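You operate a simulated robot arm through the tools that you are given. There is no shell and no other tool.

Carry out the task below with a simulated two-armed robot. There is one attempt and no reset: what you move stays moved.

Task
Pick up the black tag with one hand, pass it to the other hand and put it on the front floor bay. Fetch the orange rope bag and stand it on the low shelf of the pump bench. Take the white tag and put it on top of the round black patch. Fetch the tall orange cup and set it on top of the sheet pair with the white clip. Put the green peg on the bare end of the trestle table. Put the grey rowlock in the green tub. Any order will do. Set down upright: orange rope bag, tall orange cup.

The check looks at the end state, three seconds after you hand in, the way a careful person would. Anything else that was tipped, shoved, dropped, spilled or broken makes it a failure. Flat cloth is picked up by pressing the open fingertips on it (5 to 10 N) and closing them slowly along it; thin cloth reads only 2 to 8 mm in the jaws.

Robot
Two 7-joint arms with three-finger grippers on one trunk, on a base that drives. Base frame: it is fixed to the floor where the robot stands at the start and does not move with it; the origin is under the middle of the robot, x ahead of it, y to its left, z up; the surface under the hand at the start is at about z = 80. Units: cm, rad, N and s.
The left shoulder is at the start at [7, 14.6, 113.7], the right one opposite. With the tool pointing down near the work surface each hand reaches from about 28 to 68 cm from the robot's upright axis, wherever it stands, measured 20 degrees to its own side. Places, roughly: bare end of the trestle table [70, 210, 60]; black tag [50, 0, 75]; front floor bay (22x30 cm) [66, 276, 62]; green peg (4x4x5 cm) [70, 280, 60]; green tub (20x17x9 cm) [40, 200, 60]; grey rowlock (4x7x11 cm) [90, 220, 70]; low shelf of the pump bench [70, 110, 20]; orange rope bag [75, 175, 100]; round black patch [-350, -475, 75]; sheet pair with the white clip [-475, 100, 100]; tall orange cup (9x9x13 cm) [-470, 230, 140]; white tag [-300, -775, 100]. Payload 2.2 kg a hand.
The tool frame of a hand sits at the grasp point between the pads (the TCP): z along the fingers, y along the line on which they close. The tips reach 2.8 cm beyond it. The gripper opens to 10.2 cm. The gripper's body begins 7.1 cm behind the TCP.
Orientation is that of the tool frame in the base frame, as [roll, pitch, yaw] about the fixed x, y, z axes, in that order (R = Rz(yaw) Ry(pitch) Rx(roll)). With the fingers straight down and closing along the base's y, the tool's x points along the base's -x, its y along +y and its z along -z.

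Tools
- The arms move only by the tool apply_moves. It takes "left_targets", "right_targets" or both (then of equal length, played together; a hand with none holds still); each is a list of rows, each a list of 3 entries, a list of its own where there are three numbers: the shift along the tool's x, y, z in cm, then the turn, a rotation vector about the tool's x, y, z in rad, then the closure, from 0 (fully open) to 1 (shut). In form: [[[x, y, z], [rx, ry, rz], claw], ...]. A call has 1 to 20 rows; each row shifts and turns the commanded pose from where the row before left it, along the tool's axes as they then stand. Rows are played at 5 a second. More than 5 cm and 0.15 rad between two rows, or a gripper value outside its range, and nothing of the call is played. Where a pose cannot be reached the arm comes as near as it can. A force on the tool above 40 N (or 10 N above the force at the start of the call, whichever is more), or a blocked arm, ends the call early, and 0.2 s more pass. The fingers move at their own pace and stop on an object; they squeeze with about 27 N. The grip force told is the motor's: it shows also when the fingers shut on nothing. Time passes only in rows, and 0.2 s behind the last, so rows that do not move let the fingers close. It gives the time, the measured TCP pose, the force on the tool (base axes), the opening and the grip force at its end, in the units of the frame above (readings bear some noise), with the torque about the TCP (base axes, N m) and any sound that the robot's microphone picked up.
- Cameras (640 x 400 px; columns grow to the right, rows downward): "scene" is now at [12.08, 3.23, 134.77]; the picture's right is [0.40, -0.92, 0.00], its down [-0.68, -0.30, -0.67] and it looks along [0.62, 0.27, -0.74] (base axes); focal length 241 px, centre (320, 200). "left" rides on the left gripper at [7.2, 3.8, -8.6] in its tool frame; the picture's right is [-0.46, 0.89, 0.00], its down [-0.60, -0.32, -0.73] and it looks along [-0.65, -0.34, 0.68] (tool axes); focal length 256 px, centre (320, 200). "right" rides on the right gripper at [6.9, 4.4, -8.6] in its tool frame; the picture's right is [-0.53, 0.85, 0.00], its down [-0.58, -0.36, -0.73] and it looks along [-0.62, -0.39, 0.68] (tool axes); focal length 256 px, centre (320, 200). There is no depth. A picture from a camera that has moved, and an enlarged one, comes with that camera's place and axes in the base frame and with its lens.
- camera(camera): a new picture of that camera. It takes no simulated time.
- move_column(by): slides the trunk up (or, below 0, down) by that many cm; the arms and the scene camera ride with it, the base frame stays. It gives what a move gives, with no picture.
- drive_base(legs): drives the robot by 1 to 6 legs, each [ahead, left, turn to the left] in cm, cm and rad, along the robot's own axes; the way and the turn of a leg run together, so that a leg with both is an arc; at most 150 cm and 3.142 rad a leg. The arms and the cameras ride along, it lands a little off, and it stops where it bumps. It gives what a move gives.
- aim_head(pan, tilt): turns the head with the scene camera to pan (to the left, within 1.501 rad either way) and tilt (down, from -0.506 to 1.204), counted from straight ahead of the robot. It gives what a move gives.
- enlarge(camera, box): a new picture of the part [left, top, right, bottom] of that camera's present view, enlarged. It takes no simulated time.
- job_done(): hands the job in; it is judged then, once.

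Nothing tells you exact positions but the pictures and the camera data. Unless the task says otherwise, let go and move clear before handing in.

The tools are called after "Emit:" by a JSON object that holds its "method" and its "body". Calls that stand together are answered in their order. apply_moves: Moves the arms, as the interface text tells. Its arguments: {"type":"object","properties":{"left_targets":{"type":"array"},"right_targets":{"type":"array"}},"required":[]} The other tools are called the same way: move_column (by) slides the trunk up or down; drive_base (legs) drives the base; aim_head (pan, tilt) turns the head that bears the scene camera; camera (camera) takes a picture; enlarge (camera, box) takes an enlarged picture of a part of a camera's view; job_done () hands the job in.

At the start:

```text
t: 0.0
left_position: [42.38, 38.43, 112.98]
left_orientation: [-3.141, 0.0, 3.141]
left_wrist_force: [0.3, -0.8, -1.4]
left_torque: [-0.01, 0.01, -0.01]
left_grip_width: 10.19
left_gripper_force: 0.0
right_position: [47.6, -1.88, 107.72]
right_orientation: [-3.141, 0.0, -3.14]
right_wrist_force: [0.3, -0.7, -0.3]
right_torque: [0.0, -0.01, -0.02]
right_grip_width: 10.21
right_gripper_force: 0.1
trunk travel left (down, up): [-67.5, 26.5]
robot x, y, heading: [0.06, -0.39, 0.002]
head pan, tilt: [0.412, 0.834]
```

scene: 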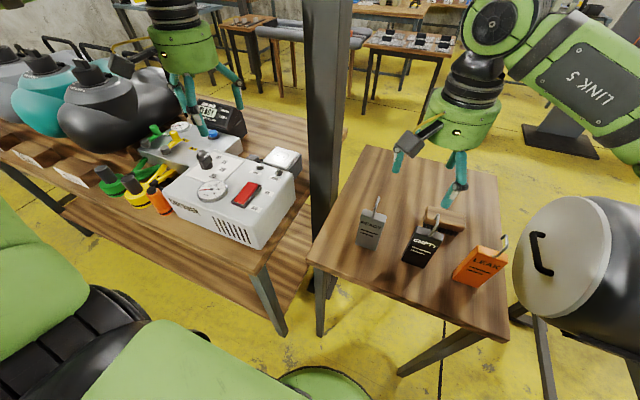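
right: 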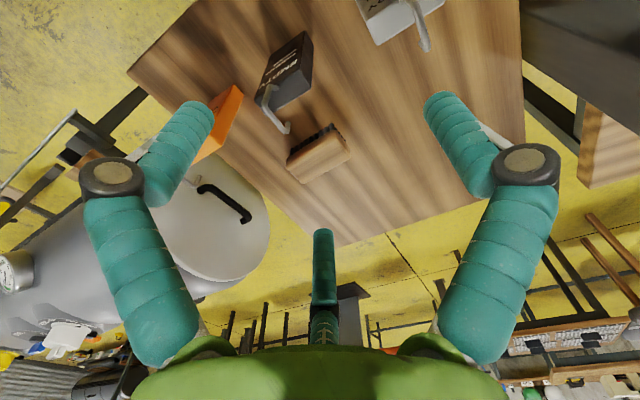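
left: 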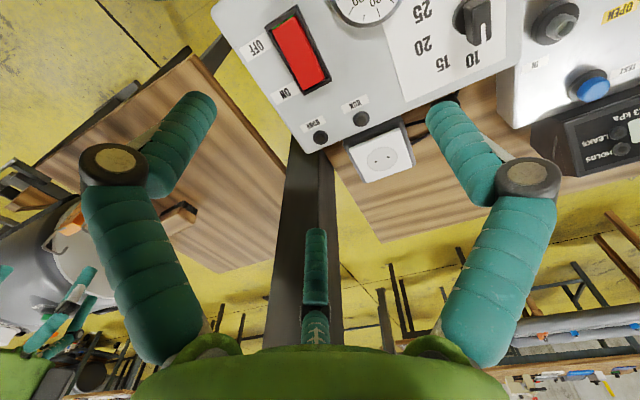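

I see a small wooden table ahead with three hooked tags (grey READY, black EMPTY, orange LEAK) and a wooden block. First I take a closer look at the table and the surroundings before moving anything.

Emit:
{"method": "enlarge", "body": {"camera": "scene", "box": [300, 140, 540, 290]}}

Emit:
{"method": "enlarge", "body": {"camera": "right", "box": [200, 0, 460, 200]}}

Emit:
{"method": "enlarge", "body": {"camera": "scene", "box": [180, 0, 500, 100]}}

```text
2.67 times, centred on (420, 215) of scene
camera zoom: at [12.08, 3.23, 134.77], right [0.4, -0.92, 0.0], down [-0.68, -0.3, -0.67], along [0.62, 0.27, -0.74], focal length 643 px, centre (53, 160)
```

zoom: 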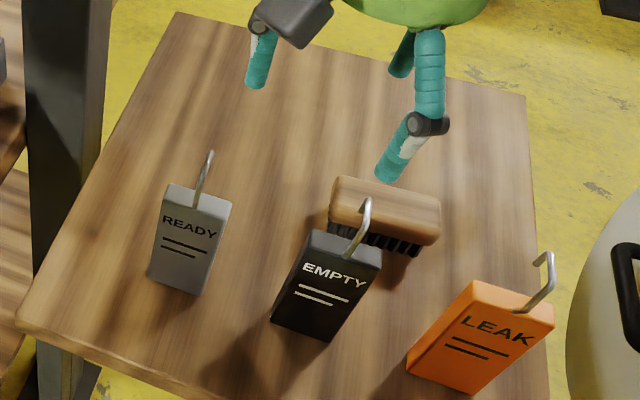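

```text
2.00 times, centred on (330, 100) of right
camera zoom: at [40.77, 2.56, 116.12], right [0.53, 0.85, 0.0], down [0.58, -0.36, 0.73], along [0.62, -0.39, -0.68], focal length 512 px, centre (300, 400)
```

zoom: 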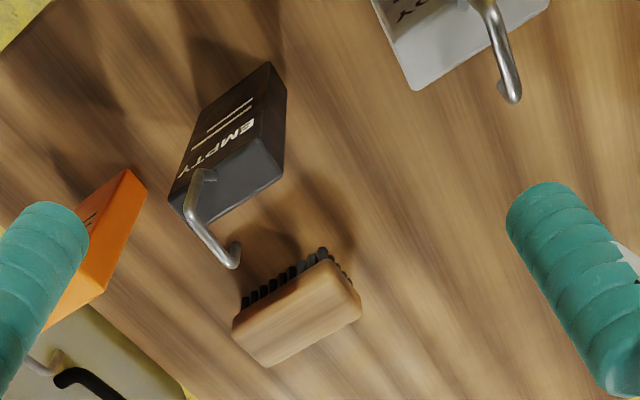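

```text
2.00 times, centred on (340, 50) of scene
camera zoom: at [12.08, 3.23, 134.77], right [0.4, -0.92, 0.0], down [-0.68, -0.3, -0.67], along [0.62, 0.27, -0.74], focal length 482 px, centre (280, 500)
```

zoom: 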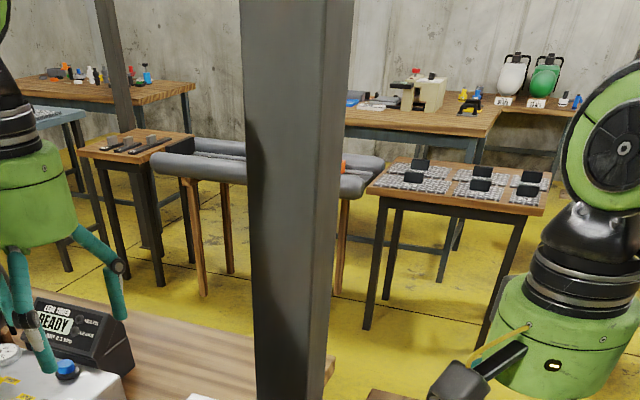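

I look closer at the black tag in both cameras to triangulate it.

Emit:
{"method": "enlarge", "body": {"camera": "scene", "box": [390, 200, 454, 280]}}

Emit:
{"method": "enlarge", "body": {"camera": "right", "box": [240, 20, 368, 100]}}

Emit:
{"method": "camera", "body": {"camera": "scene"}}

```text
5.00 times, centred on (422, 240) of scene
camera zoom: at [12.08, 3.23, 134.77], right [0.4, -0.92, 0.0], down [-0.68, -0.3, -0.67], along [0.62, 0.27, -0.74], focal length 1205 px, centre (-190, 0)
```

zoom: 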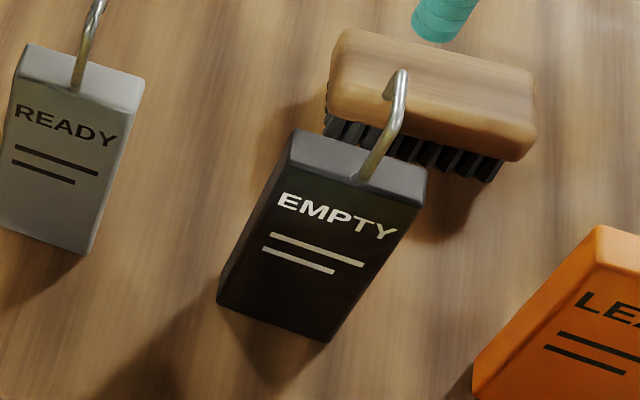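

```text
5.00 times, centred on (304, 60) of right
camera zoom: at [40.77, 2.56, 116.12], right [0.53, 0.85, 0.0], down [0.58, -0.36, 0.73], along [0.62, -0.39, -0.68], focal length 1280 px, centre (400, 900)
```

zoom: 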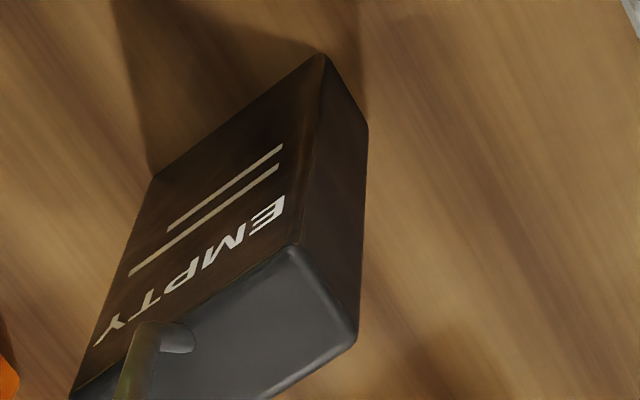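

```text
taken
camera scene: at [12.08, 3.23, 134.77], right [0.4, -0.92, 0.0], down [-0.68, -0.3, -0.67], along [0.62, 0.27, -0.74], focal length 241 px, centre (320, 200)
```

scene: 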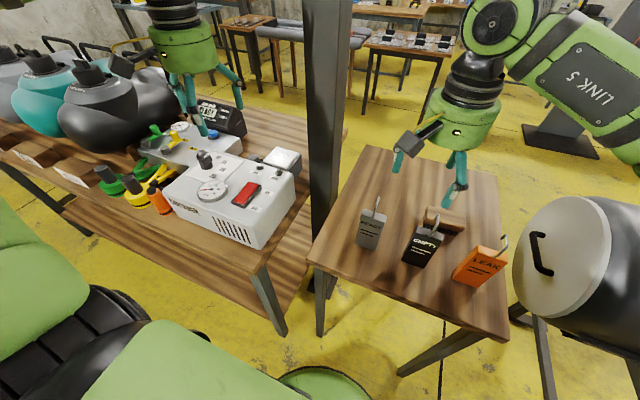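

The black tag stands at about x 47–49, y −9 to −4, z 80–92 on the small table. The hands look three-fingered, so I test how the fingers close before I trust the geometry.

Emit:
{"method": "apply_moves", "body": {"right_targets": [[[0, 0, 0], [0, 0, 0], 1], [[0, 0, 0], [0, 0, 0], 1], [[0, 0, 0], [0, 0, 0], 1]]}}

Emit:
{"method": "camera", "body": {"camera": "right"}}

Emit:
{"method": "enlarge", "body": {"camera": "scene", "box": [380, 80, 508, 200]}}

```text
t: 0.8
left_position: [42.4, 38.5, 112.98]
left_orientation: [3.141, 0.0, -3.142]
left_wrist_force: [-0.7, 0.5, 0.0]
left_torque: [-0.04, 0.04, 0.02]
left_grip_width: 10.22
left_gripper_force: 0.0
right_position: [47.59, -1.99, 107.6]
right_orientation: [-3.14, -0.001, 3.141]
right_wrist_force: [0.6, -0.5, 0.4]
right_torque: [0.02, 0.01, -0.01]
right_grip_width: 0.22
right_gripper_force: 27.1
trunk travel left (down, up): [-67.5, 26.5]
robot x, y, heading: [0.04, -0.27, -0.003]
head pan, tilt: [0.412, 0.834]
```

```text
taken
camera right: at [40.77, 2.56, 116.12], right [0.53, 0.85, 0.0], down [0.58, -0.36, 0.73], along [0.62, -0.39, -0.68], focal length 256 px, centre (320, 200)
```

right: 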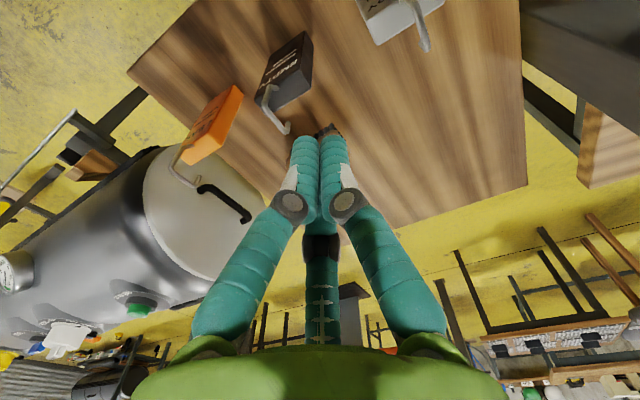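

```text
3.33 times, centred on (444, 140) of scene
camera zoom: at [12.08, 3.23, 134.77], right [0.4, -0.92, 0.0], down [-0.68, -0.3, -0.67], along [0.62, 0.27, -0.74], focal length 804 px, centre (-93, 400)
```

zoom: 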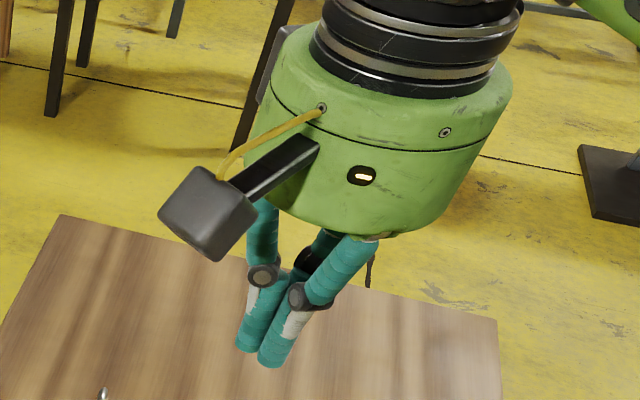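

The hand visibly has three fingers at 120°, while the text says two along y. I test this safely against the near table edge: only a "front" third finger would be over the table if it physically exists.

Emit:
{"method": "apply_moves", "body": {"right_targets": [[[4, 2, 0], [0, 0, 0], 0], [[4, 2, 0], [0, 0, 0], 0], [[4, 3, 2], [0, 0, 0], 0], [[0.6, 0, 4], [0, 0, 0], 0], [[0, 0, 4], [0, 0, 0], 0], [[0, 0, 4], [0, 0, 0], 0], [[0, 0, 4], [0, 0, 0], 0], [[0, 0, 3], [0, 0, 0], 0], [[0, 0, 0], [0, 0, 0], 0], [[0, 0, 0], [0, 0, 0], 0]]}}

Emit:
{"method": "camera", "body": {"camera": "right"}}

Emit:
{"method": "camera", "body": {"camera": "scene"}}

```text
refused: row 3 steps farther than a row can; nothing moved
```

```text
taken
camera right: at [40.77, 2.56, 116.12], right [0.53, 0.85, 0.0], down [0.58, -0.36, 0.73], along [0.62, -0.39, -0.68], focal length 256 px, centre (320, 200)
```

right: 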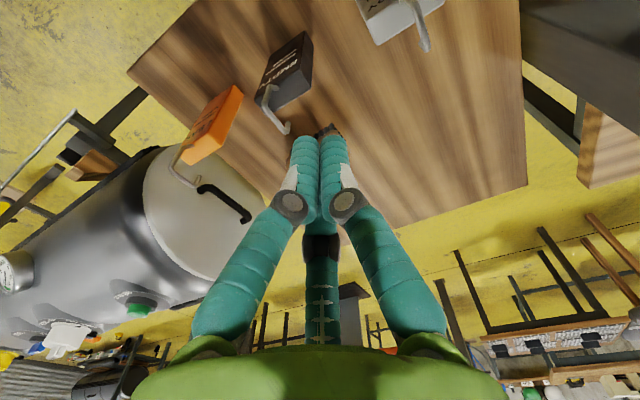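

```text
taken
camera scene: at [12.08, 3.23, 134.77], right [0.4, -0.92, 0.0], down [-0.68, -0.3, -0.67], along [0.62, 0.27, -0.74], focal length 241 px, centre (320, 200)
```

scene: 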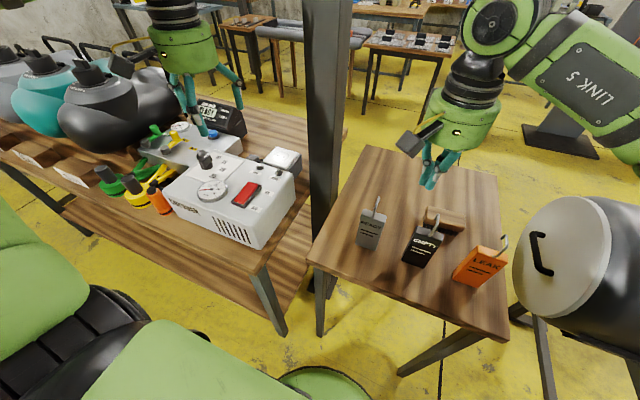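

The row length limit is 5 cm in total; I repeat with smaller rows.

Emit:
{"method": "apply_moves", "body": {"right_targets": [[[4, 2, 0], [0, 0, 0], 0], [[4, 2, 0], [0, 0, 0], 0], [[4, 2.5, 0], [0, 0, 0], 0], [[0.6, 0.5, 4], [0, 0, 0], 0], [[0, 0, 4.5], [0, 0, 0], 0], [[0, 0, 4.5], [0, 0, 0], 0], [[0, 0, 4.5], [0, 0, 0], 0], [[0, 0, 4], [0, 0, 0], 0], [[0, 0, 1.5], [0, 0, 0], 0], [[0, 0, 1], [0, 0, 0], 0], [[0, 0, 0], [0, 0, 0], 0]]}}

Emit:
{"method": "camera", "body": {"camera": "right"}}

Emit:
{"method": "camera", "body": {"camera": "scene"}}

```text
t: 3.2
left_position: [42.32, 38.64, 112.93]
left_orientation: [3.141, 0.0, 3.141]
left_wrist_force: [0.3, -0.6, 0.5]
left_torque: [-0.03, -0.04, 0.04]
left_grip_width: 10.22
left_gripper_force: 0.0
right_position: [35.05, 5.05, 83.79]
right_orientation: [3.141, 0.0, -3.141]
right_wrist_force: [0.1, -0.1, -0.1]
right_torque: [-0.01, 0.01, 0.0]
right_grip_width: 10.18
right_gripper_force: 0.0
trunk travel left (down, up): [-67.5, 26.5]
robot x, y, heading: [0.17, 0.18, -0.004]
head pan, tilt: [0.412, 0.834]
```

```text
taken
camera right: at [28.18, 9.43, 92.22], right [0.53, 0.85, 0.0], down [0.58, -0.36, 0.73], along [0.62, -0.39, -0.68], focal length 256 px, centre (320, 200)
```

right: 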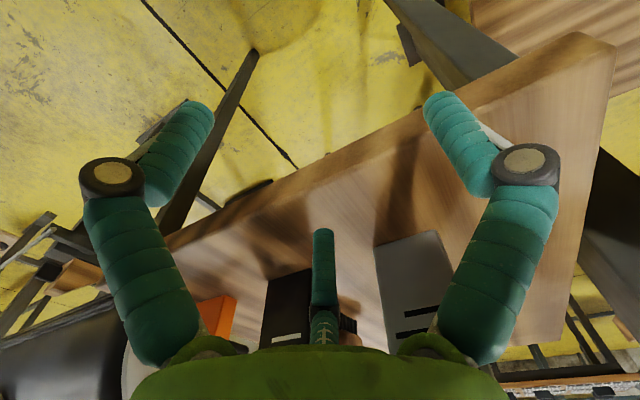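

```text
taken
camera scene: at [12.08, 3.23, 134.77], right [0.4, -0.92, 0.0], down [-0.68, -0.3, -0.67], along [0.62, 0.27, -0.74], focal length 241 px, centre (320, 200)
```

scene: 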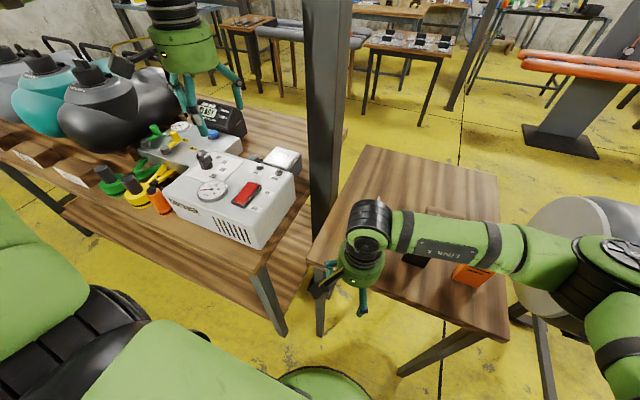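

The front finger appears to hang over the table edge while the others are outside. I lower slowly and watch for contact force.

Emit:
{"method": "apply_moves", "body": {"right_targets": [[[0, 0, 0.4], [0, 0, 0], 0], [[0, 0, 0.4], [0, 0, 0], 0], [[0, 0, 0.4], [0, 0, 0], 0], [[0, 0, 0.4], [0, 0, 0], 0], [[0, 0, 0.4], [0, 0, 0], 0], [[0, 0, 0.4], [0, 0, 0], 0], [[0, 0, 0.4], [0, 0, 0], 0], [[0, 0, 0], [0, 0, 0], 0]]}}

Emit:
{"method": "camera", "body": {"camera": "right"}}

```text
t: 5.0
left_position: [42.21, 38.31, 113.08]
left_orientation: [3.14, 0.001, 3.14]
left_wrist_force: [0.8, 0.4, 0.7]
left_torque: [-0.02, 0.03, -0.01]
left_grip_width: 10.2
left_gripper_force: 0.0
right_position: [35.4, 4.84, 81.15]
right_orientation: [-3.137, 0.015, 3.136]
right_wrist_force: [-1.7, -9.1, 14.2]
right_torque: [-0.55, -0.68, -0.41]
right_grip_width: 10.31
right_gripper_force: 0.1
trunk travel left (down, up): [-67.5, 26.5]
robot x, y, heading: [-0.06, -0.07, -0.002]
head pan, tilt: [0.412, 0.834]
stopped in row 8 (right hand): the force on the tool passed its limit at 42 N (the readings are from after the stop); the commanded pose is now the measured one
```

```text
taken
camera right: at [28.45, 9.41, 89.55], right [0.54, 0.84, 0.01], down [0.56, -0.36, 0.74], along [0.63, -0.4, -0.67], focal length 256 px, centre (320, 200)
```

right: 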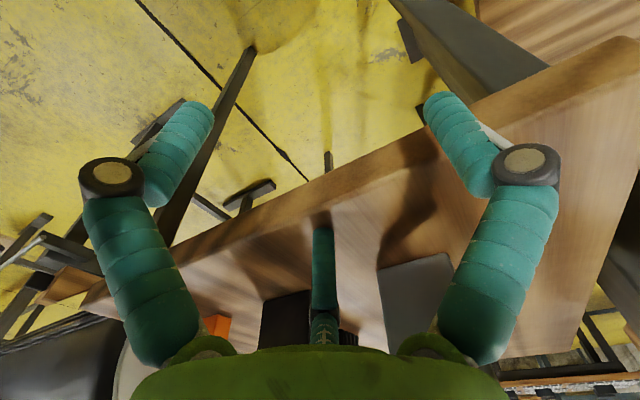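

The contact torque matches a force at the front finger (+x, −y), so the hand truly has three fingers at 120° (one at tool +y, two at ±x/−y). I lift off and look around the room before planning grasps.

Emit:
{"method": "apply_moves", "body": {"right_targets": [[[0, 0, -3], [0, 0, 0], 0], [[0, 0, -5], [0, 0, 0], 0], [[0, 0, -5], [0, 0, 0], 0], [[0, 0, -5], [0, 0, 0], 0], [[0, 0, -5], [0, 0, 0], 0], [[0, 0, -3], [0, 0, 0], 0], [[0, 0, 0], [0, 0, 0], 0]]}}

Emit:
{"method": "aim_head", "body": {"pan": 1.2, "tilt": 0.5}}

Emit:
{"method": "camera", "body": {"camera": "scene"}}

Emit:
{"method": "aim_head", "body": {"pan": 0.0, "tilt": 0.2}}

Emit:
{"method": "camera", "body": {"camera": "scene"}}

Emit:
{"method": "aim_head", "body": {"pan": -1.3, "tilt": 0.3}}

Emit:
{"method": "camera", "body": {"camera": "scene"}}

```text
t: 6.7
left_position: [42.37, 38.45, 113.02]
left_orientation: [3.141, -0.001, 3.141]
left_wrist_force: [-1.5, -0.1, 0.7]
left_torque: [-0.01, 0.0, 0.07]
left_grip_width: 10.22
left_gripper_force: 0.0
right_position: [34.72, 5.12, 107.28]
right_orientation: [-3.14, 0.011, -3.141]
right_wrist_force: [-0.4, -0.8, -0.2]
right_torque: [0.03, -0.01, 0.03]
right_grip_width: 10.21
right_gripper_force: 0.0
trunk travel left (down, up): [-67.5, 26.5]
robot x, y, heading: [0.07, -0.13, -0.004]
head pan, tilt: [0.412, 0.834]
```

```text
t: 7.8
left_position: [42.45, 38.57, 112.89]
left_orientation: [-3.141, 0.002, 3.141]
left_wrist_force: [0.1, -0.4, 0.0]
left_torque: [0.0, -0.02, 0.02]
left_grip_width: 10.2
left_gripper_force: 0.1
right_position: [34.78, 5.17, 107.05]
right_orientation: [-3.141, 0.012, 3.141]
right_wrist_force: [-1.1, -0.8, -0.5]
right_torque: [0.03, 0.01, 0.01]
right_grip_width: 10.21
right_gripper_force: 0.0
trunk travel left (down, up): [-67.5, 26.5]
robot x, y, heading: [-0.03, 0.19, -0.003]
head pan, tilt: [1.201, 0.499]
```

```text
taken
camera scene: at [8.16, 8.52, 137.64], right [0.93, -0.36, 0.0], down [-0.17, -0.45, -0.88], along [0.32, 0.82, -0.48], focal length 241 px, centre (320, 200)
```

scene: 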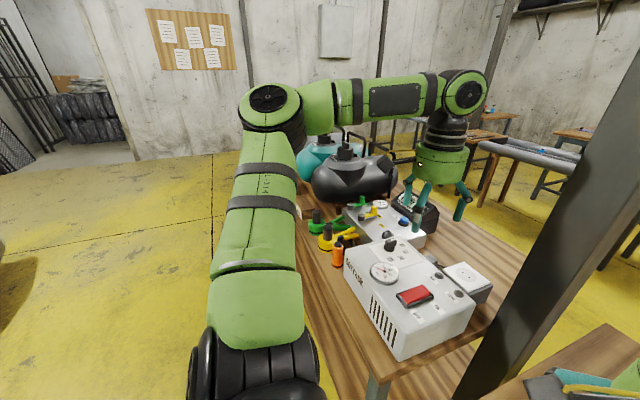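

```text
t: 9.2
left_position: [42.42, 38.48, 112.98]
left_orientation: [-3.141, 0.001, 3.141]
left_wrist_force: [-0.4, -0.1, -0.2]
left_torque: [-0.01, -0.01, -0.03]
left_grip_width: 10.19
left_gripper_force: 0.0
right_position: [34.79, 5.07, 107.21]
right_orientation: [3.14, 0.011, 3.14]
right_wrist_force: [0.1, 0.8, 0.7]
right_torque: [-0.02, 0.04, 0.0]
right_grip_width: 10.23
right_gripper_force: 0.1
trunk travel left (down, up): [-67.5, 26.5]
robot x, y, heading: [0.16, 0.05, -0.002]
head pan, tilt: [0.0, 0.201]
```

```text
taken
camera scene: at [14.18, 0.05, 140.41], right [0.0, -1.0, 0.0], down [-0.2, 0.0, -0.98], along [0.98, 0.0, -0.2], focal length 241 px, centre (320, 200)
```

scene: 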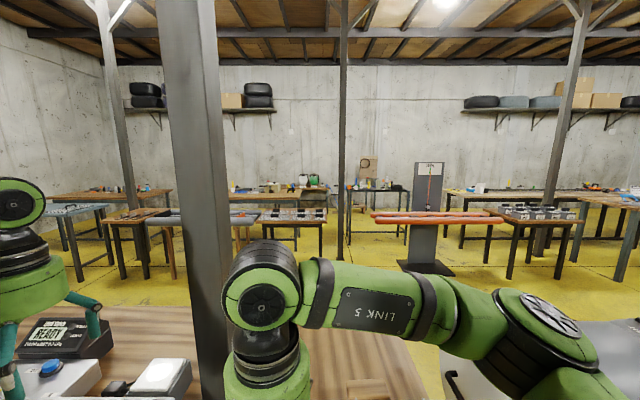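

```text
t: 10.7
left_position: [42.38, 38.54, 113.03]
left_orientation: [3.141, -0.002, -3.141]
left_wrist_force: [0.8, 0.0, -0.2]
left_torque: [-0.01, -0.03, 0.01]
left_grip_width: 10.19
left_gripper_force: 0.0
right_position: [34.77, 5.07, 107.25]
right_orientation: [-3.141, 0.011, 3.14]
right_wrist_force: [0.2, 0.3, -0.2]
right_torque: [0.0, 0.01, -0.02]
right_grip_width: 10.2
right_gripper_force: 0.0
trunk travel left (down, up): [-67.5, 26.5]
robot x, y, heading: [-0.0, -0.28, -0.002]
head pan, tilt: [-1.3, 0.3]
```

```text
taken
camera scene: at [7.36, -8.95, 139.49], right [-0.96, -0.27, 0.0], down [-0.08, 0.28, -0.96], along [0.26, -0.92, -0.3], focal length 241 px, centre (320, 200)
```

scene: 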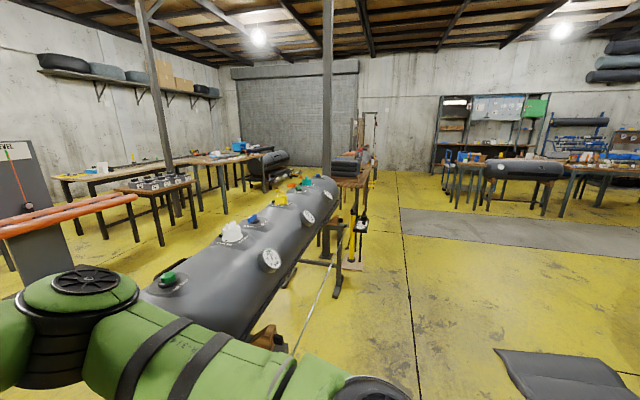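

I see the pump bench close on the left and a long grey tube on the right; the trestle-table area must be farther left behind the pump bench. I turn the robot left to survey that side before picking anything up.

Emit:
{"method": "drive_base", "body": {"legs": [[-15, 0, 0], [0, 0, 1.2]]}}

Emit:
{"method": "aim_head", "body": {"pan": -0.5, "tilt": 0.4}}

Emit:
{"method": "camera", "body": {"camera": "scene"}}

Emit:
{"method": "aim_head", "body": {"pan": 1.3, "tilt": 0.3}}

Emit:
{"method": "camera", "body": {"camera": "scene"}}

```text
t: 15.0
left_position: [-34.07, 54.01, 113.07]
left_orientation: [3.14, 0.0, -1.973]
left_wrist_force: [-0.5, 0.1, -0.2]
left_torque: [0.04, -0.02, 0.04]
left_grip_width: 10.21
left_gripper_force: 0.0
right_position: [-6.31, 34.03, 107.19]
right_orientation: [3.141, 0.011, -1.972]
right_wrist_force: [-0.6, -0.3, -0.4]
right_torque: [0.0, 0.0, -0.02]
right_grip_width: 10.21
right_gripper_force: 0.1
trunk travel left (down, up): [-67.5, 26.5]
robot x, y, heading: [-15.07, 0.42, 1.168]
head pan, tilt: [-1.3, 0.3]
```

```text
t: 16.1
left_position: [-33.96, 54.01, 113.02]
left_orientation: [-3.14, -0.001, -1.971]
left_wrist_force: [0.0, -0.7, -0.1]
left_torque: [-0.02, -0.02, 0.02]
left_grip_width: 10.19
left_gripper_force: 0.1
right_position: [-6.23, 34.1, 107.11]
right_orientation: [3.141, 0.01, -1.974]
right_wrist_force: [0.0, 0.5, -0.2]
right_torque: [0.04, 0.02, -0.02]
right_grip_width: 10.21
right_gripper_force: 0.1
trunk travel left (down, up): [-67.5, 26.5]
robot x, y, heading: [-14.95, 0.0, 1.169]
head pan, tilt: [-0.499, 0.4]
```

```text
taken
camera scene: at [-6.04, 10.44, 138.56], right [0.62, -0.78, 0.0], down [-0.3, -0.24, -0.92], along [0.72, 0.57, -0.39], focal length 241 px, centre (320, 200)
```

scene: 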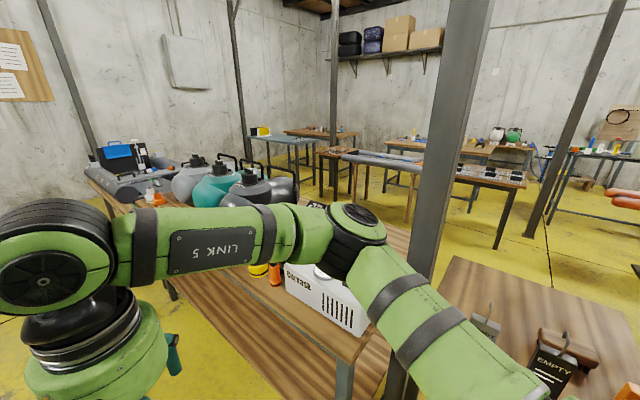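

```text
t: 17.9
left_position: [-33.98, 54.1, 112.95]
left_orientation: [-3.14, 0.0, -1.972]
left_wrist_force: [-0.2, -0.1, -0.7]
left_torque: [0.02, -0.04, 0.0]
left_grip_width: 10.19
left_gripper_force: 0.1
right_position: [-6.28, 34.1, 107.32]
right_orientation: [3.141, 0.01, -1.971]
right_wrist_force: [-0.4, 0.0, 0.2]
right_torque: [0.01, 0.01, -0.04]
right_grip_width: 10.2
right_gripper_force: 0.2
trunk travel left (down, up): [-67.5, 26.5]
robot x, y, heading: [-15.24, -0.15, 1.169]
head pan, tilt: [1.3, 0.3]
```

```text
taken
camera scene: at [-20.61, 10.5, 139.49], right [0.62, 0.78, 0.0], down [0.23, -0.18, -0.96], along [-0.75, 0.59, -0.3], focal length 241 px, centre (320, 200)
```

scene: 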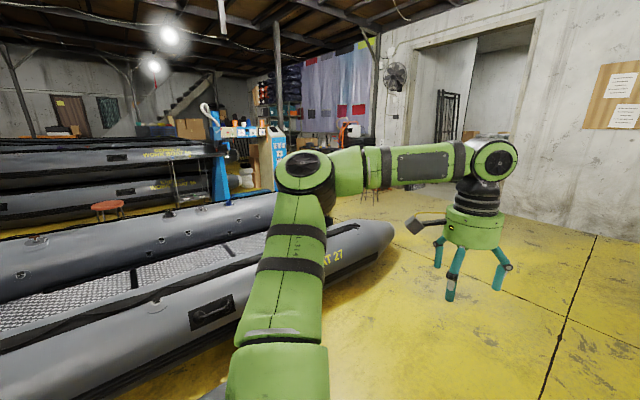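

Behind me is a large grey boat, with a clear aisle between it and the benches. I drive along the aisle to look at the trestle table.

Emit:
{"method": "drive_base", "body": {"legs": [[0, 0, 0.4], [130, 0, 0]]}}

Emit:
{"method": "aim_head", "body": {"pan": -0.9, "tilt": 0.6}}

Emit:
{"method": "camera", "body": {"camera": "scene"}}

Emit:
{"method": "aim_head", "body": {"pan": -1.45, "tilt": 0.7}}

Emit:
{"method": "camera", "body": {"camera": "scene"}}

```text
t: 25.6
left_position: [-52.2, 171.44, 112.97]
left_orientation: [-3.141, 0.002, -1.583]
left_wrist_force: [0.2, 0.1, -1.1]
left_torque: [0.0, 0.01, 0.01]
left_grip_width: 10.2
left_gripper_force: 0.0
right_position: [-18.96, 163.46, 107.3]
right_orientation: [3.14, 0.01, -1.582]
right_wrist_force: [0.3, -0.5, 0.0]
right_torque: [-0.02, -0.04, 0.0]
right_grip_width: 10.19
right_gripper_force: 0.1
trunk travel left (down, up): [-67.5, 26.5]
robot x, y, heading: [-14.37, 128.55, 1.556]
head pan, tilt: [1.3, 0.3]
```

```text
t: 27.6
left_position: [-52.35, 171.53, 112.97]
left_orientation: [-3.142, 0.0, -1.583]
left_wrist_force: [0.2, 0.3, -0.2]
left_torque: [-0.01, -0.01, 0.0]
left_grip_width: 10.2
left_gripper_force: 0.0
right_position: [-19.02, 163.45, 107.23]
right_orientation: [-3.141, 0.011, -1.583]
right_wrist_force: [-0.3, -0.8, 0.2]
right_torque: [-0.01, 0.03, 0.0]
right_grip_width: 10.22
right_gripper_force: 0.0
trunk travel left (down, up): [-67.5, 26.5]
robot x, y, heading: [-13.69, 128.73, 1.564]
head pan, tilt: [-0.901, 0.6]
```

```text
taken
camera scene: at [-7.38, 139.14, 136.74], right [0.61, -0.79, 0.0], down [-0.45, -0.35, -0.83], along [0.65, 0.51, -0.56], focal length 241 px, centre (320, 200)
```

scene: 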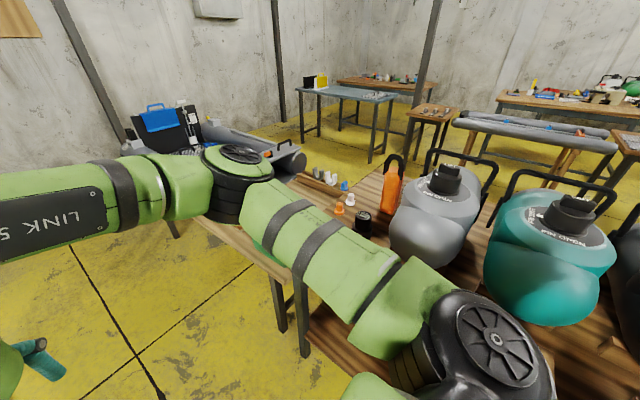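

```text
t: 28.6
left_position: [-52.27, 171.49, 112.98]
left_orientation: [3.141, -0.001, -1.584]
left_wrist_force: [0.9, 0.3, -0.9]
left_torque: [0.03, 0.01, -0.01]
left_grip_width: 10.2
left_gripper_force: 0.1
right_position: [-19.09, 163.5, 107.22]
right_orientation: [3.142, 0.009, -1.584]
right_wrist_force: [-0.3, -0.3, 1.5]
right_torque: [0.03, 0.02, 0.02]
right_grip_width: 10.22
right_gripper_force: 0.0
trunk travel left (down, up): [-67.5, 26.5]
robot x, y, heading: [-14.37, 128.8, 1.559]
head pan, tilt: [-1.45, 0.7]
```

```text
taken
camera scene: at [-5.92, 134.66, 135.88], right [0.11, -0.99, 0.0], down [-0.64, -0.07, -0.77], along [0.76, 0.08, -0.64], focal length 241 px, centre (320, 200)
```

scene: 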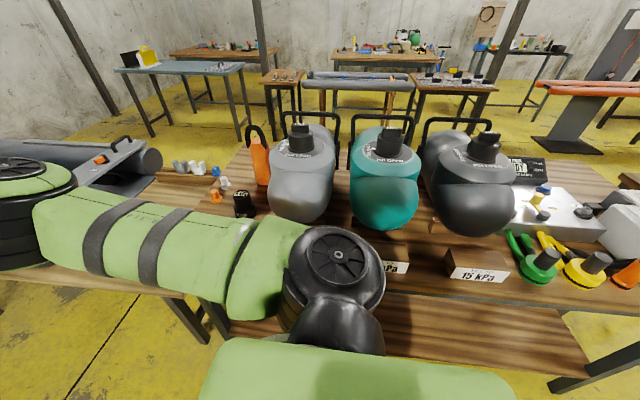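

The orange rope bag stands on the pump bench beside the grey bellows bags. I back away from the bench and face it for a clear view.

Emit:
{"method": "drive_base", "body": {"legs": [[0, 25, 0], [0, 0, -1.56], [0, 40, 0]]}}

Emit:
{"method": "aim_head", "body": {"pan": 0.0, "tilt": 0.6}}

Emit:
{"method": "camera", "body": {"camera": "scene"}}

Emit:
{"method": "aim_head", "body": {"pan": 0.9, "tilt": 0.6}}

Emit:
{"method": "camera", "body": {"camera": "scene"}}

```text
t: 36.3
left_position: [6.01, 205.6, 113.13]
left_orientation: [-3.141, 0.0, 3.107]
left_wrist_force: [0.4, 0.5, -0.2]
left_torque: [0.0, -0.01, 0.0]
left_grip_width: 10.21
left_gripper_force: 0.2
right_position: [-2.57, 172.5, 107.24]
right_orientation: [3.14, 0.009, 3.106]
right_wrist_force: [0.9, 0.5, 0.9]
right_torque: [0.0, 0.01, 0.02]
right_grip_width: 10.21
right_gripper_force: 0.1
trunk travel left (down, up): [-67.5, 26.5]
robot x, y, heading: [-37.49, 168.77, -0.033]
head pan, tilt: [-1.45, 0.7]
```

```text
t: 37.9
left_position: [6.26, 205.64, 113.02]
left_orientation: [-3.14, 0.0, 3.11]
left_wrist_force: [0.9, 1.1, 0.6]
left_torque: [-0.01, -0.01, 0.0]
left_grip_width: 10.19
left_gripper_force: 0.0
right_position: [-2.54, 172.63, 107.23]
right_orientation: [3.141, 0.012, 3.108]
right_wrist_force: [-0.1, 0.1, 0.1]
right_torque: [-0.03, 0.02, 0.0]
right_grip_width: 10.2
right_gripper_force: 0.1
trunk travel left (down, up): [-67.5, 26.5]
robot x, y, heading: [-37.67, 168.67, -0.03]
head pan, tilt: [0.0, 0.6]
```

```text
taken
camera scene: at [-23.76, 168.19, 136.74], right [-0.03, -1.0, 0.0], down [-0.56, 0.02, -0.83], along [0.82, -0.03, -0.56], focal length 241 px, centre (320, 200)
```

scene: 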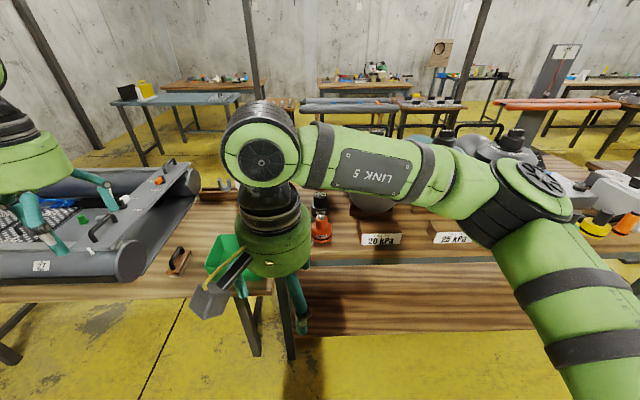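

```text
t: 39.1
left_position: [6.16, 205.77, 113.02]
left_orientation: [-3.142, 0.0, 3.108]
left_wrist_force: [-1.0, 0.4, 0.5]
left_torque: [-0.02, 0.01, 0.0]
left_grip_width: 10.21
left_gripper_force: 0.1
right_position: [-2.57, 172.67, 107.27]
right_orientation: [3.141, 0.01, 3.109]
right_wrist_force: [0.7, 0.1, -0.8]
right_torque: [0.04, 0.01, 0.01]
right_grip_width: 10.22
right_gripper_force: 0.0
trunk travel left (down, up): [-67.5, 26.5]
robot x, y, heading: [-37.28, 168.52, -0.033]
head pan, tilt: [0.901, 0.6]
```

```text
taken
camera scene: at [-26.87, 175.23, 136.74], right [0.76, -0.65, 0.0], down [-0.37, -0.43, -0.83], along [0.53, 0.63, -0.56], focal length 241 px, centre (320, 200)
```

scene: 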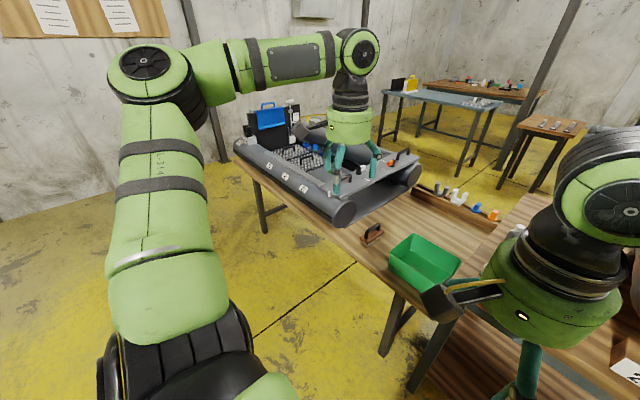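

I see the trestle table with an inflatable model boat, the green tub, and small parts. I enlarge this view.

Emit:
{"method": "enlarge", "body": {"camera": "scene", "box": [230, 90, 430, 230]}}

Emit:
{"method": "enlarge", "body": {"camera": "scene", "box": [340, 160, 540, 300]}}

Emit:
{"method": "camera", "body": {"camera": "left"}}

Emit:
{"method": "camera", "body": {"camera": "right"}}

```text
2.86 times, centred on (330, 160) of scene
camera zoom: at [-26.87, 175.23, 136.74], right [0.76, -0.65, 0.0], down [-0.37, -0.43, -0.83], along [0.53, 0.63, -0.56], focal length 689 px, centre (291, 314)
```

zoom: 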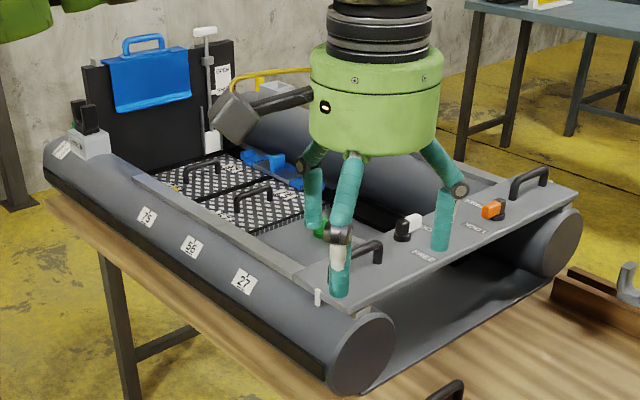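

```text
2.86 times, centred on (440, 230) of scene
camera zoom: at [-26.87, 175.23, 136.74], right [0.76, -0.65, 0.0], down [-0.37, -0.43, -0.83], along [0.53, 0.63, -0.56], focal length 689 px, centre (-23, 114)
```

zoom: 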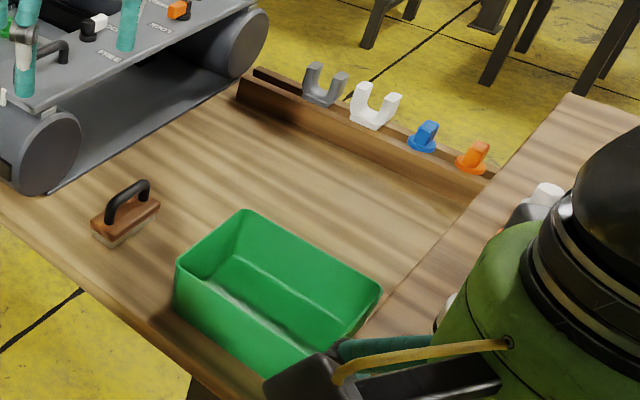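

```text
taken
camera left: at [-0.98, 209.71, 121.62], right [0.49, 0.87, 0.0], down [0.59, -0.34, 0.73], along [0.64, -0.36, -0.68], focal length 256 px, centre (320, 200)
```

left: 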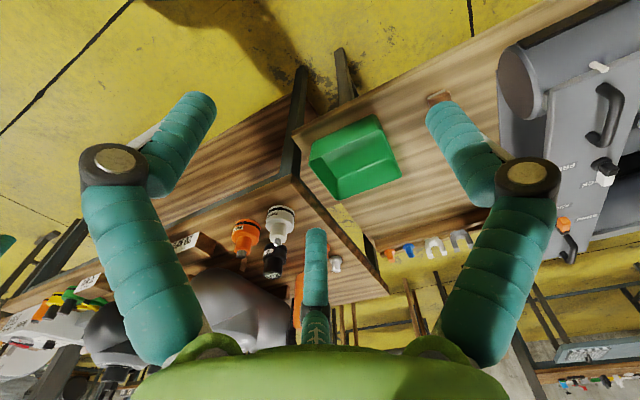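

```text
taken
camera right: at [-9.27, 177.3, 115.6], right [0.56, 0.83, 0.01], down [0.56, -0.38, 0.74], along [0.61, -0.41, -0.68], focal length 256 px, centre (320, 200)
```

right: 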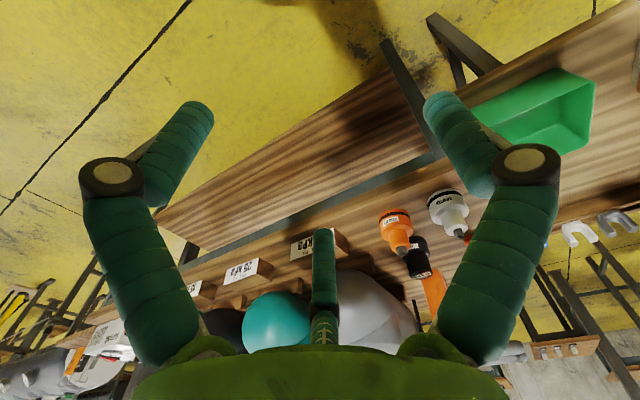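

The boat on the trestle table holds the green peg near [72, 282]; the rowlock rack is at the table's far edge and the tub at the near-right corner. I drive left to face the boat and look at it closely.

Emit:
{"method": "drive_base", "body": {"legs": [[-15, 80, 0.03]]}}

Emit:
{"method": "aim_head", "body": {"pan": 0.25, "tilt": 0.6}}

Emit:
{"method": "camera", "body": {"camera": "scene"}}

Emit:
{"method": "camera", "body": {"camera": "left"}}

Emit:
{"method": "camera", "body": {"camera": "right"}}

```text
t: 43.5
left_position: [-9.64, 289.93, 113.04]
left_orientation: [-3.141, 0.0, -3.13]
left_wrist_force: [0.2, -0.5, 0.2]
left_torque: [0.03, -0.03, -0.01]
left_grip_width: 10.19
left_gripper_force: 0.0
right_position: [-16.89, 256.55, 107.16]
right_orientation: [3.141, 0.01, -3.13]
right_wrist_force: [0.5, 0.3, -0.3]
right_torque: [0.0, 0.0, -0.04]
right_grip_width: 10.19
right_gripper_force: 0.1
trunk travel left (down, up): [-67.5, 26.5]
robot x, y, heading: [-51.72, 250.89, 0.015]
head pan, tilt: [0.901, 0.6]
```

```text
t: 44.6
left_position: [-9.66, 290.0, 113.04]
left_orientation: [3.141, 0.0, -3.13]
left_wrist_force: [0.1, 0.4, -0.6]
left_torque: [-0.03, -0.01, -0.03]
left_grip_width: 10.19
left_gripper_force: 0.1
right_position: [-16.87, 256.53, 107.29]
right_orientation: [3.141, 0.009, -3.132]
right_wrist_force: [-0.7, 0.3, -0.4]
right_torque: [-0.01, -0.01, 0.02]
right_grip_width: 10.21
right_gripper_force: 0.2
trunk travel left (down, up): [-67.5, 26.5]
robot x, y, heading: [-51.72, 250.85, 0.005]
head pan, tilt: [0.25, 0.6]
```

```text
taken
camera scene: at [-38.2, 253.39, 136.74], right [0.26, -0.97, 0.0], down [-0.55, -0.15, -0.83], along [0.8, 0.21, -0.56], focal length 241 px, centre (320, 200)
```

scene: 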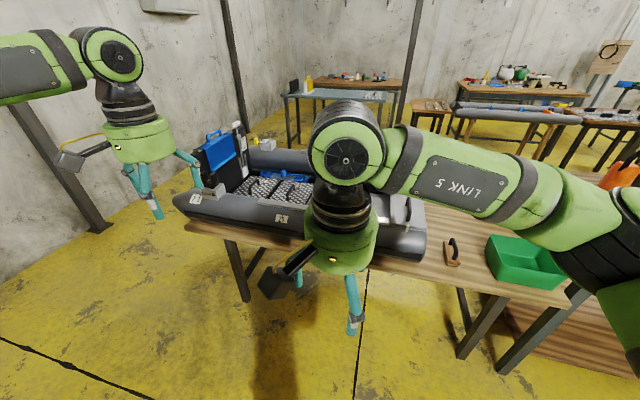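

```text
taken
camera left: at [-17.0, 293.68, 121.63], right [0.45, 0.89, 0.0], down [0.61, -0.31, 0.73], along [0.65, -0.33, -0.68], focal length 256 px, centre (320, 200)
```

left: 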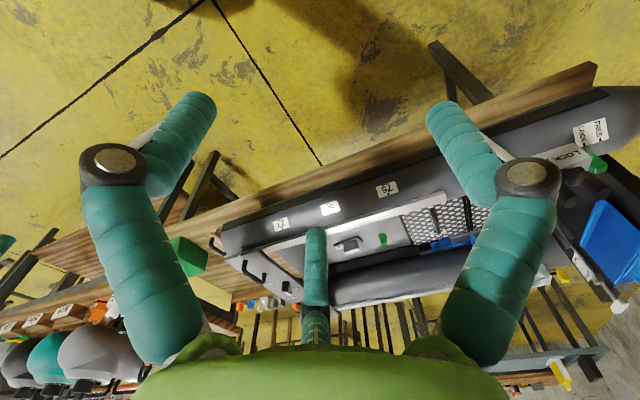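

```text
taken
camera right: at [-23.83, 260.92, 115.61], right [0.52, 0.85, 0.01], down [0.57, -0.36, 0.74], along [0.63, -0.38, -0.68], focal length 256 px, centre (320, 200)
```

right: 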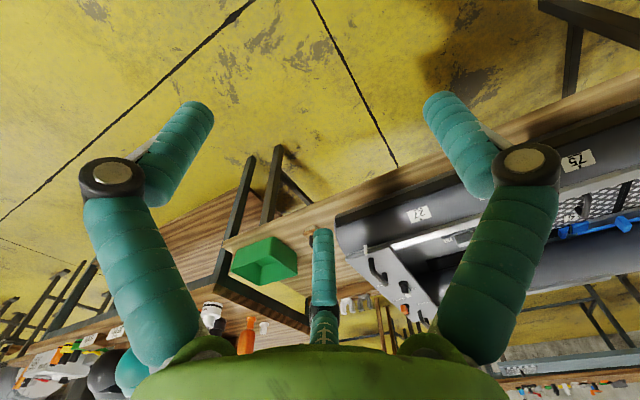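

My right arm blocks the boat's floor. I move the right hand to the right side and drive closer to look down into the boat.

Emit:
{"method": "apply_moves", "body": {"right_targets": [[[0, -4.8, 0], [0, 0, 0], 0], [[0, -4.8, 0], [0, 0, 0], 0], [[0, -4.8, 0], [0, 0, 0], 0], [[0, -4.8, 0], [0, 0, 0], 0], [[0, -4.8, 0], [0, 0, 0], 0], [[0, -4.8, 0], [0, 0, 0], 0], [[0, -4.8, 0], [0, 0, 0], 0]], "left_targets": [[[1.5, 2, 0], [0, 0, 0], 0], [[1.5, 2, 0], [0, 0, 0], 0], [[1.5, 2, 0], [0, 0, 0], 0], [[1.5, 2, 0], [0, 0, 0], 0], [[1.5, 2, 0], [0, 0, 0], 0], [[1.5, 2, 0], [0, 0, 0], 0], [[0, 0, 0], [0, 0, 0], 0]]}}

Emit:
{"method": "drive_base", "body": {"legs": [[35, 10, 0]]}}

Emit:
{"method": "aim_head", "body": {"pan": 0.1, "tilt": 0.75}}

Emit:
{"method": "camera", "body": {"camera": "scene"}}

Emit:
{"method": "camera", "body": {"camera": "left"}}

```text
t: 46.2
left_position: [-18.98, 301.67, 113.13]
left_orientation: [3.139, 0.002, -3.13]
left_wrist_force: [-0.2, -0.7, 0.1]
left_torque: [0.01, 0.0, 0.01]
left_grip_width: 10.2
left_gripper_force: 0.0
right_position: [-16.28, 222.92, 107.14]
right_orientation: [3.141, 0.012, -3.13]
right_wrist_force: [-0.1, -0.6, -0.1]
right_torque: [0.04, 0.02, 0.02]
right_grip_width: 10.2
right_gripper_force: 0.1
trunk travel left (down, up): [-67.5, 26.5]
robot x, y, heading: [-51.87, 250.94, 0.007]
head pan, tilt: [0.25, 0.6]
```

```text
t: 48.5
left_position: [15.15, 313.0, 112.98]
left_orientation: [-3.141, 0.0, -3.118]
left_wrist_force: [-0.1, -0.3, 0.3]
left_torque: [-0.01, 0.02, 0.01]
left_grip_width: 10.22
left_gripper_force: 0.1
right_position: [18.58, 234.34, 107.28]
right_orientation: [3.141, 0.011, -3.119]
right_wrist_force: [-0.3, 0.0, -0.2]
right_torque: [0.01, -0.02, 0.02]
right_grip_width: 10.22
right_gripper_force: 0.0
trunk travel left (down, up): [-67.5, 26.5]
robot x, y, heading: [-16.75, 262.0, 0.02]
head pan, tilt: [0.25, 0.6]
```

```text
t: 49.2
left_position: [15.31, 312.98, 113.04]
left_orientation: [3.141, -0.001, -3.12]
left_wrist_force: [0.5, 0.4, -0.8]
left_torque: [-0.01, 0.02, -0.02]
left_grip_width: 10.17
left_gripper_force: 0.0
right_position: [18.75, 234.27, 107.27]
right_orientation: [3.141, 0.01, -3.121]
right_wrist_force: [0.8, -0.5, -1.4]
right_torque: [0.0, 0.04, -0.02]
right_grip_width: 10.23
right_gripper_force: 0.1
trunk travel left (down, up): [-67.5, 26.5]
robot x, y, heading: [-16.87, 261.74, 0.024]
head pan, tilt: [0.099, 0.75]
```

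```text
taken
camera scene: at [-3.79, 262.94, 135.45], right [0.12, -0.99, 0.0], down [-0.68, -0.08, -0.73], along [0.73, 0.09, -0.68], focal length 241 px, centre (320, 200)
```

scene: 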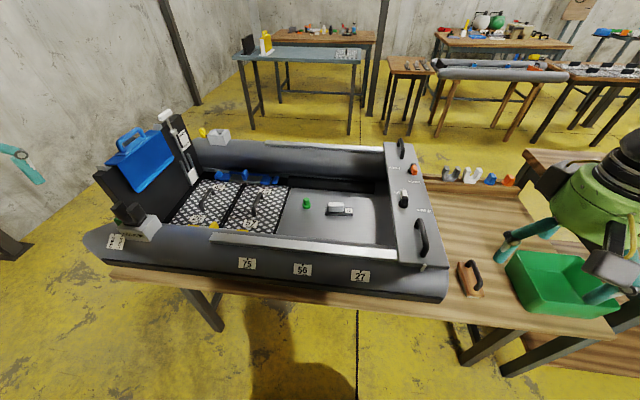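

```text
taken
camera left: at [7.95, 316.56, 121.54], right [0.44, 0.9, 0.0], down [0.61, -0.3, 0.73], along [0.66, -0.33, -0.68], focal length 256 px, centre (320, 200)
```

left: 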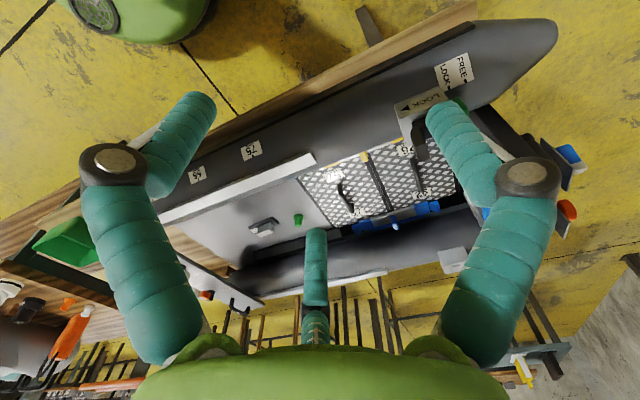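

Now I have a clear view of the boat. I enlarge it to read the bays and the small things.

Emit:
{"method": "enlarge", "body": {"camera": "scene", "box": [80, 100, 280, 260]}}

Emit:
{"method": "enlarge", "body": {"camera": "scene", "box": [220, 130, 440, 290]}}

Emit:
{"method": "enlarge", "body": {"camera": "scene", "box": [410, 140, 640, 320]}}

```text
2.50 times, centred on (180, 180) of scene
camera zoom: at [-3.79, 262.94, 135.45], right [0.12, -0.99, 0.0], down [-0.68, -0.08, -0.73], along [0.73, 0.09, -0.68], focal length 603 px, centre (670, 250)
```

zoom: 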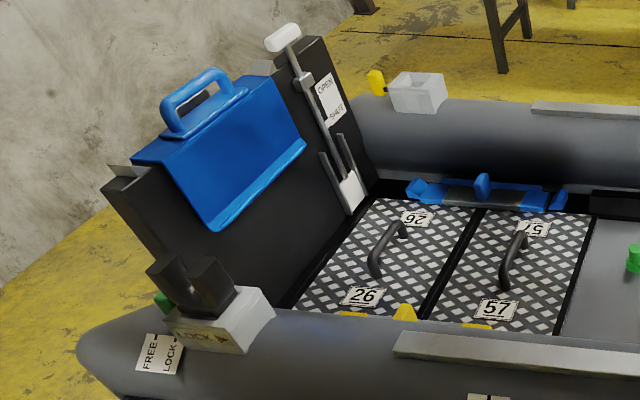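

```text
2.50 times, centred on (330, 210) of scene
camera zoom: at [-3.79, 262.94, 135.45], right [0.12, -0.99, 0.0], down [-0.68, -0.08, -0.73], along [0.73, 0.09, -0.68], focal length 603 px, centre (295, 175)
```

zoom: 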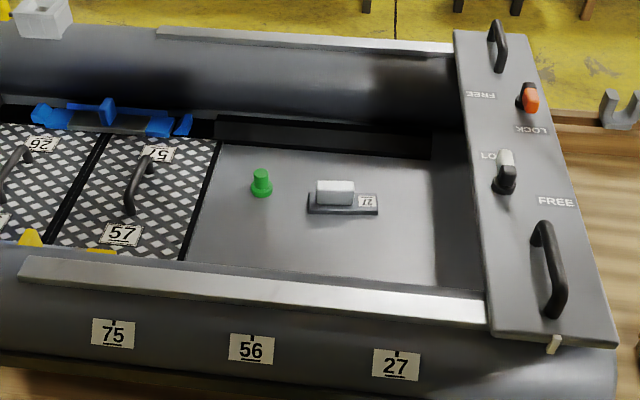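

```text
2.22 times, centred on (525, 230) of scene
camera zoom: at [-3.79, 262.94, 135.45], right [0.12, -0.99, 0.0], down [-0.68, -0.08, -0.73], along [0.73, 0.09, -0.68], focal length 536 px, centre (-136, 133)
```

zoom: 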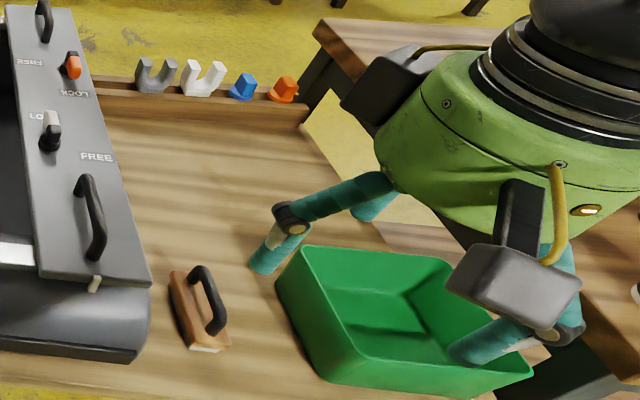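

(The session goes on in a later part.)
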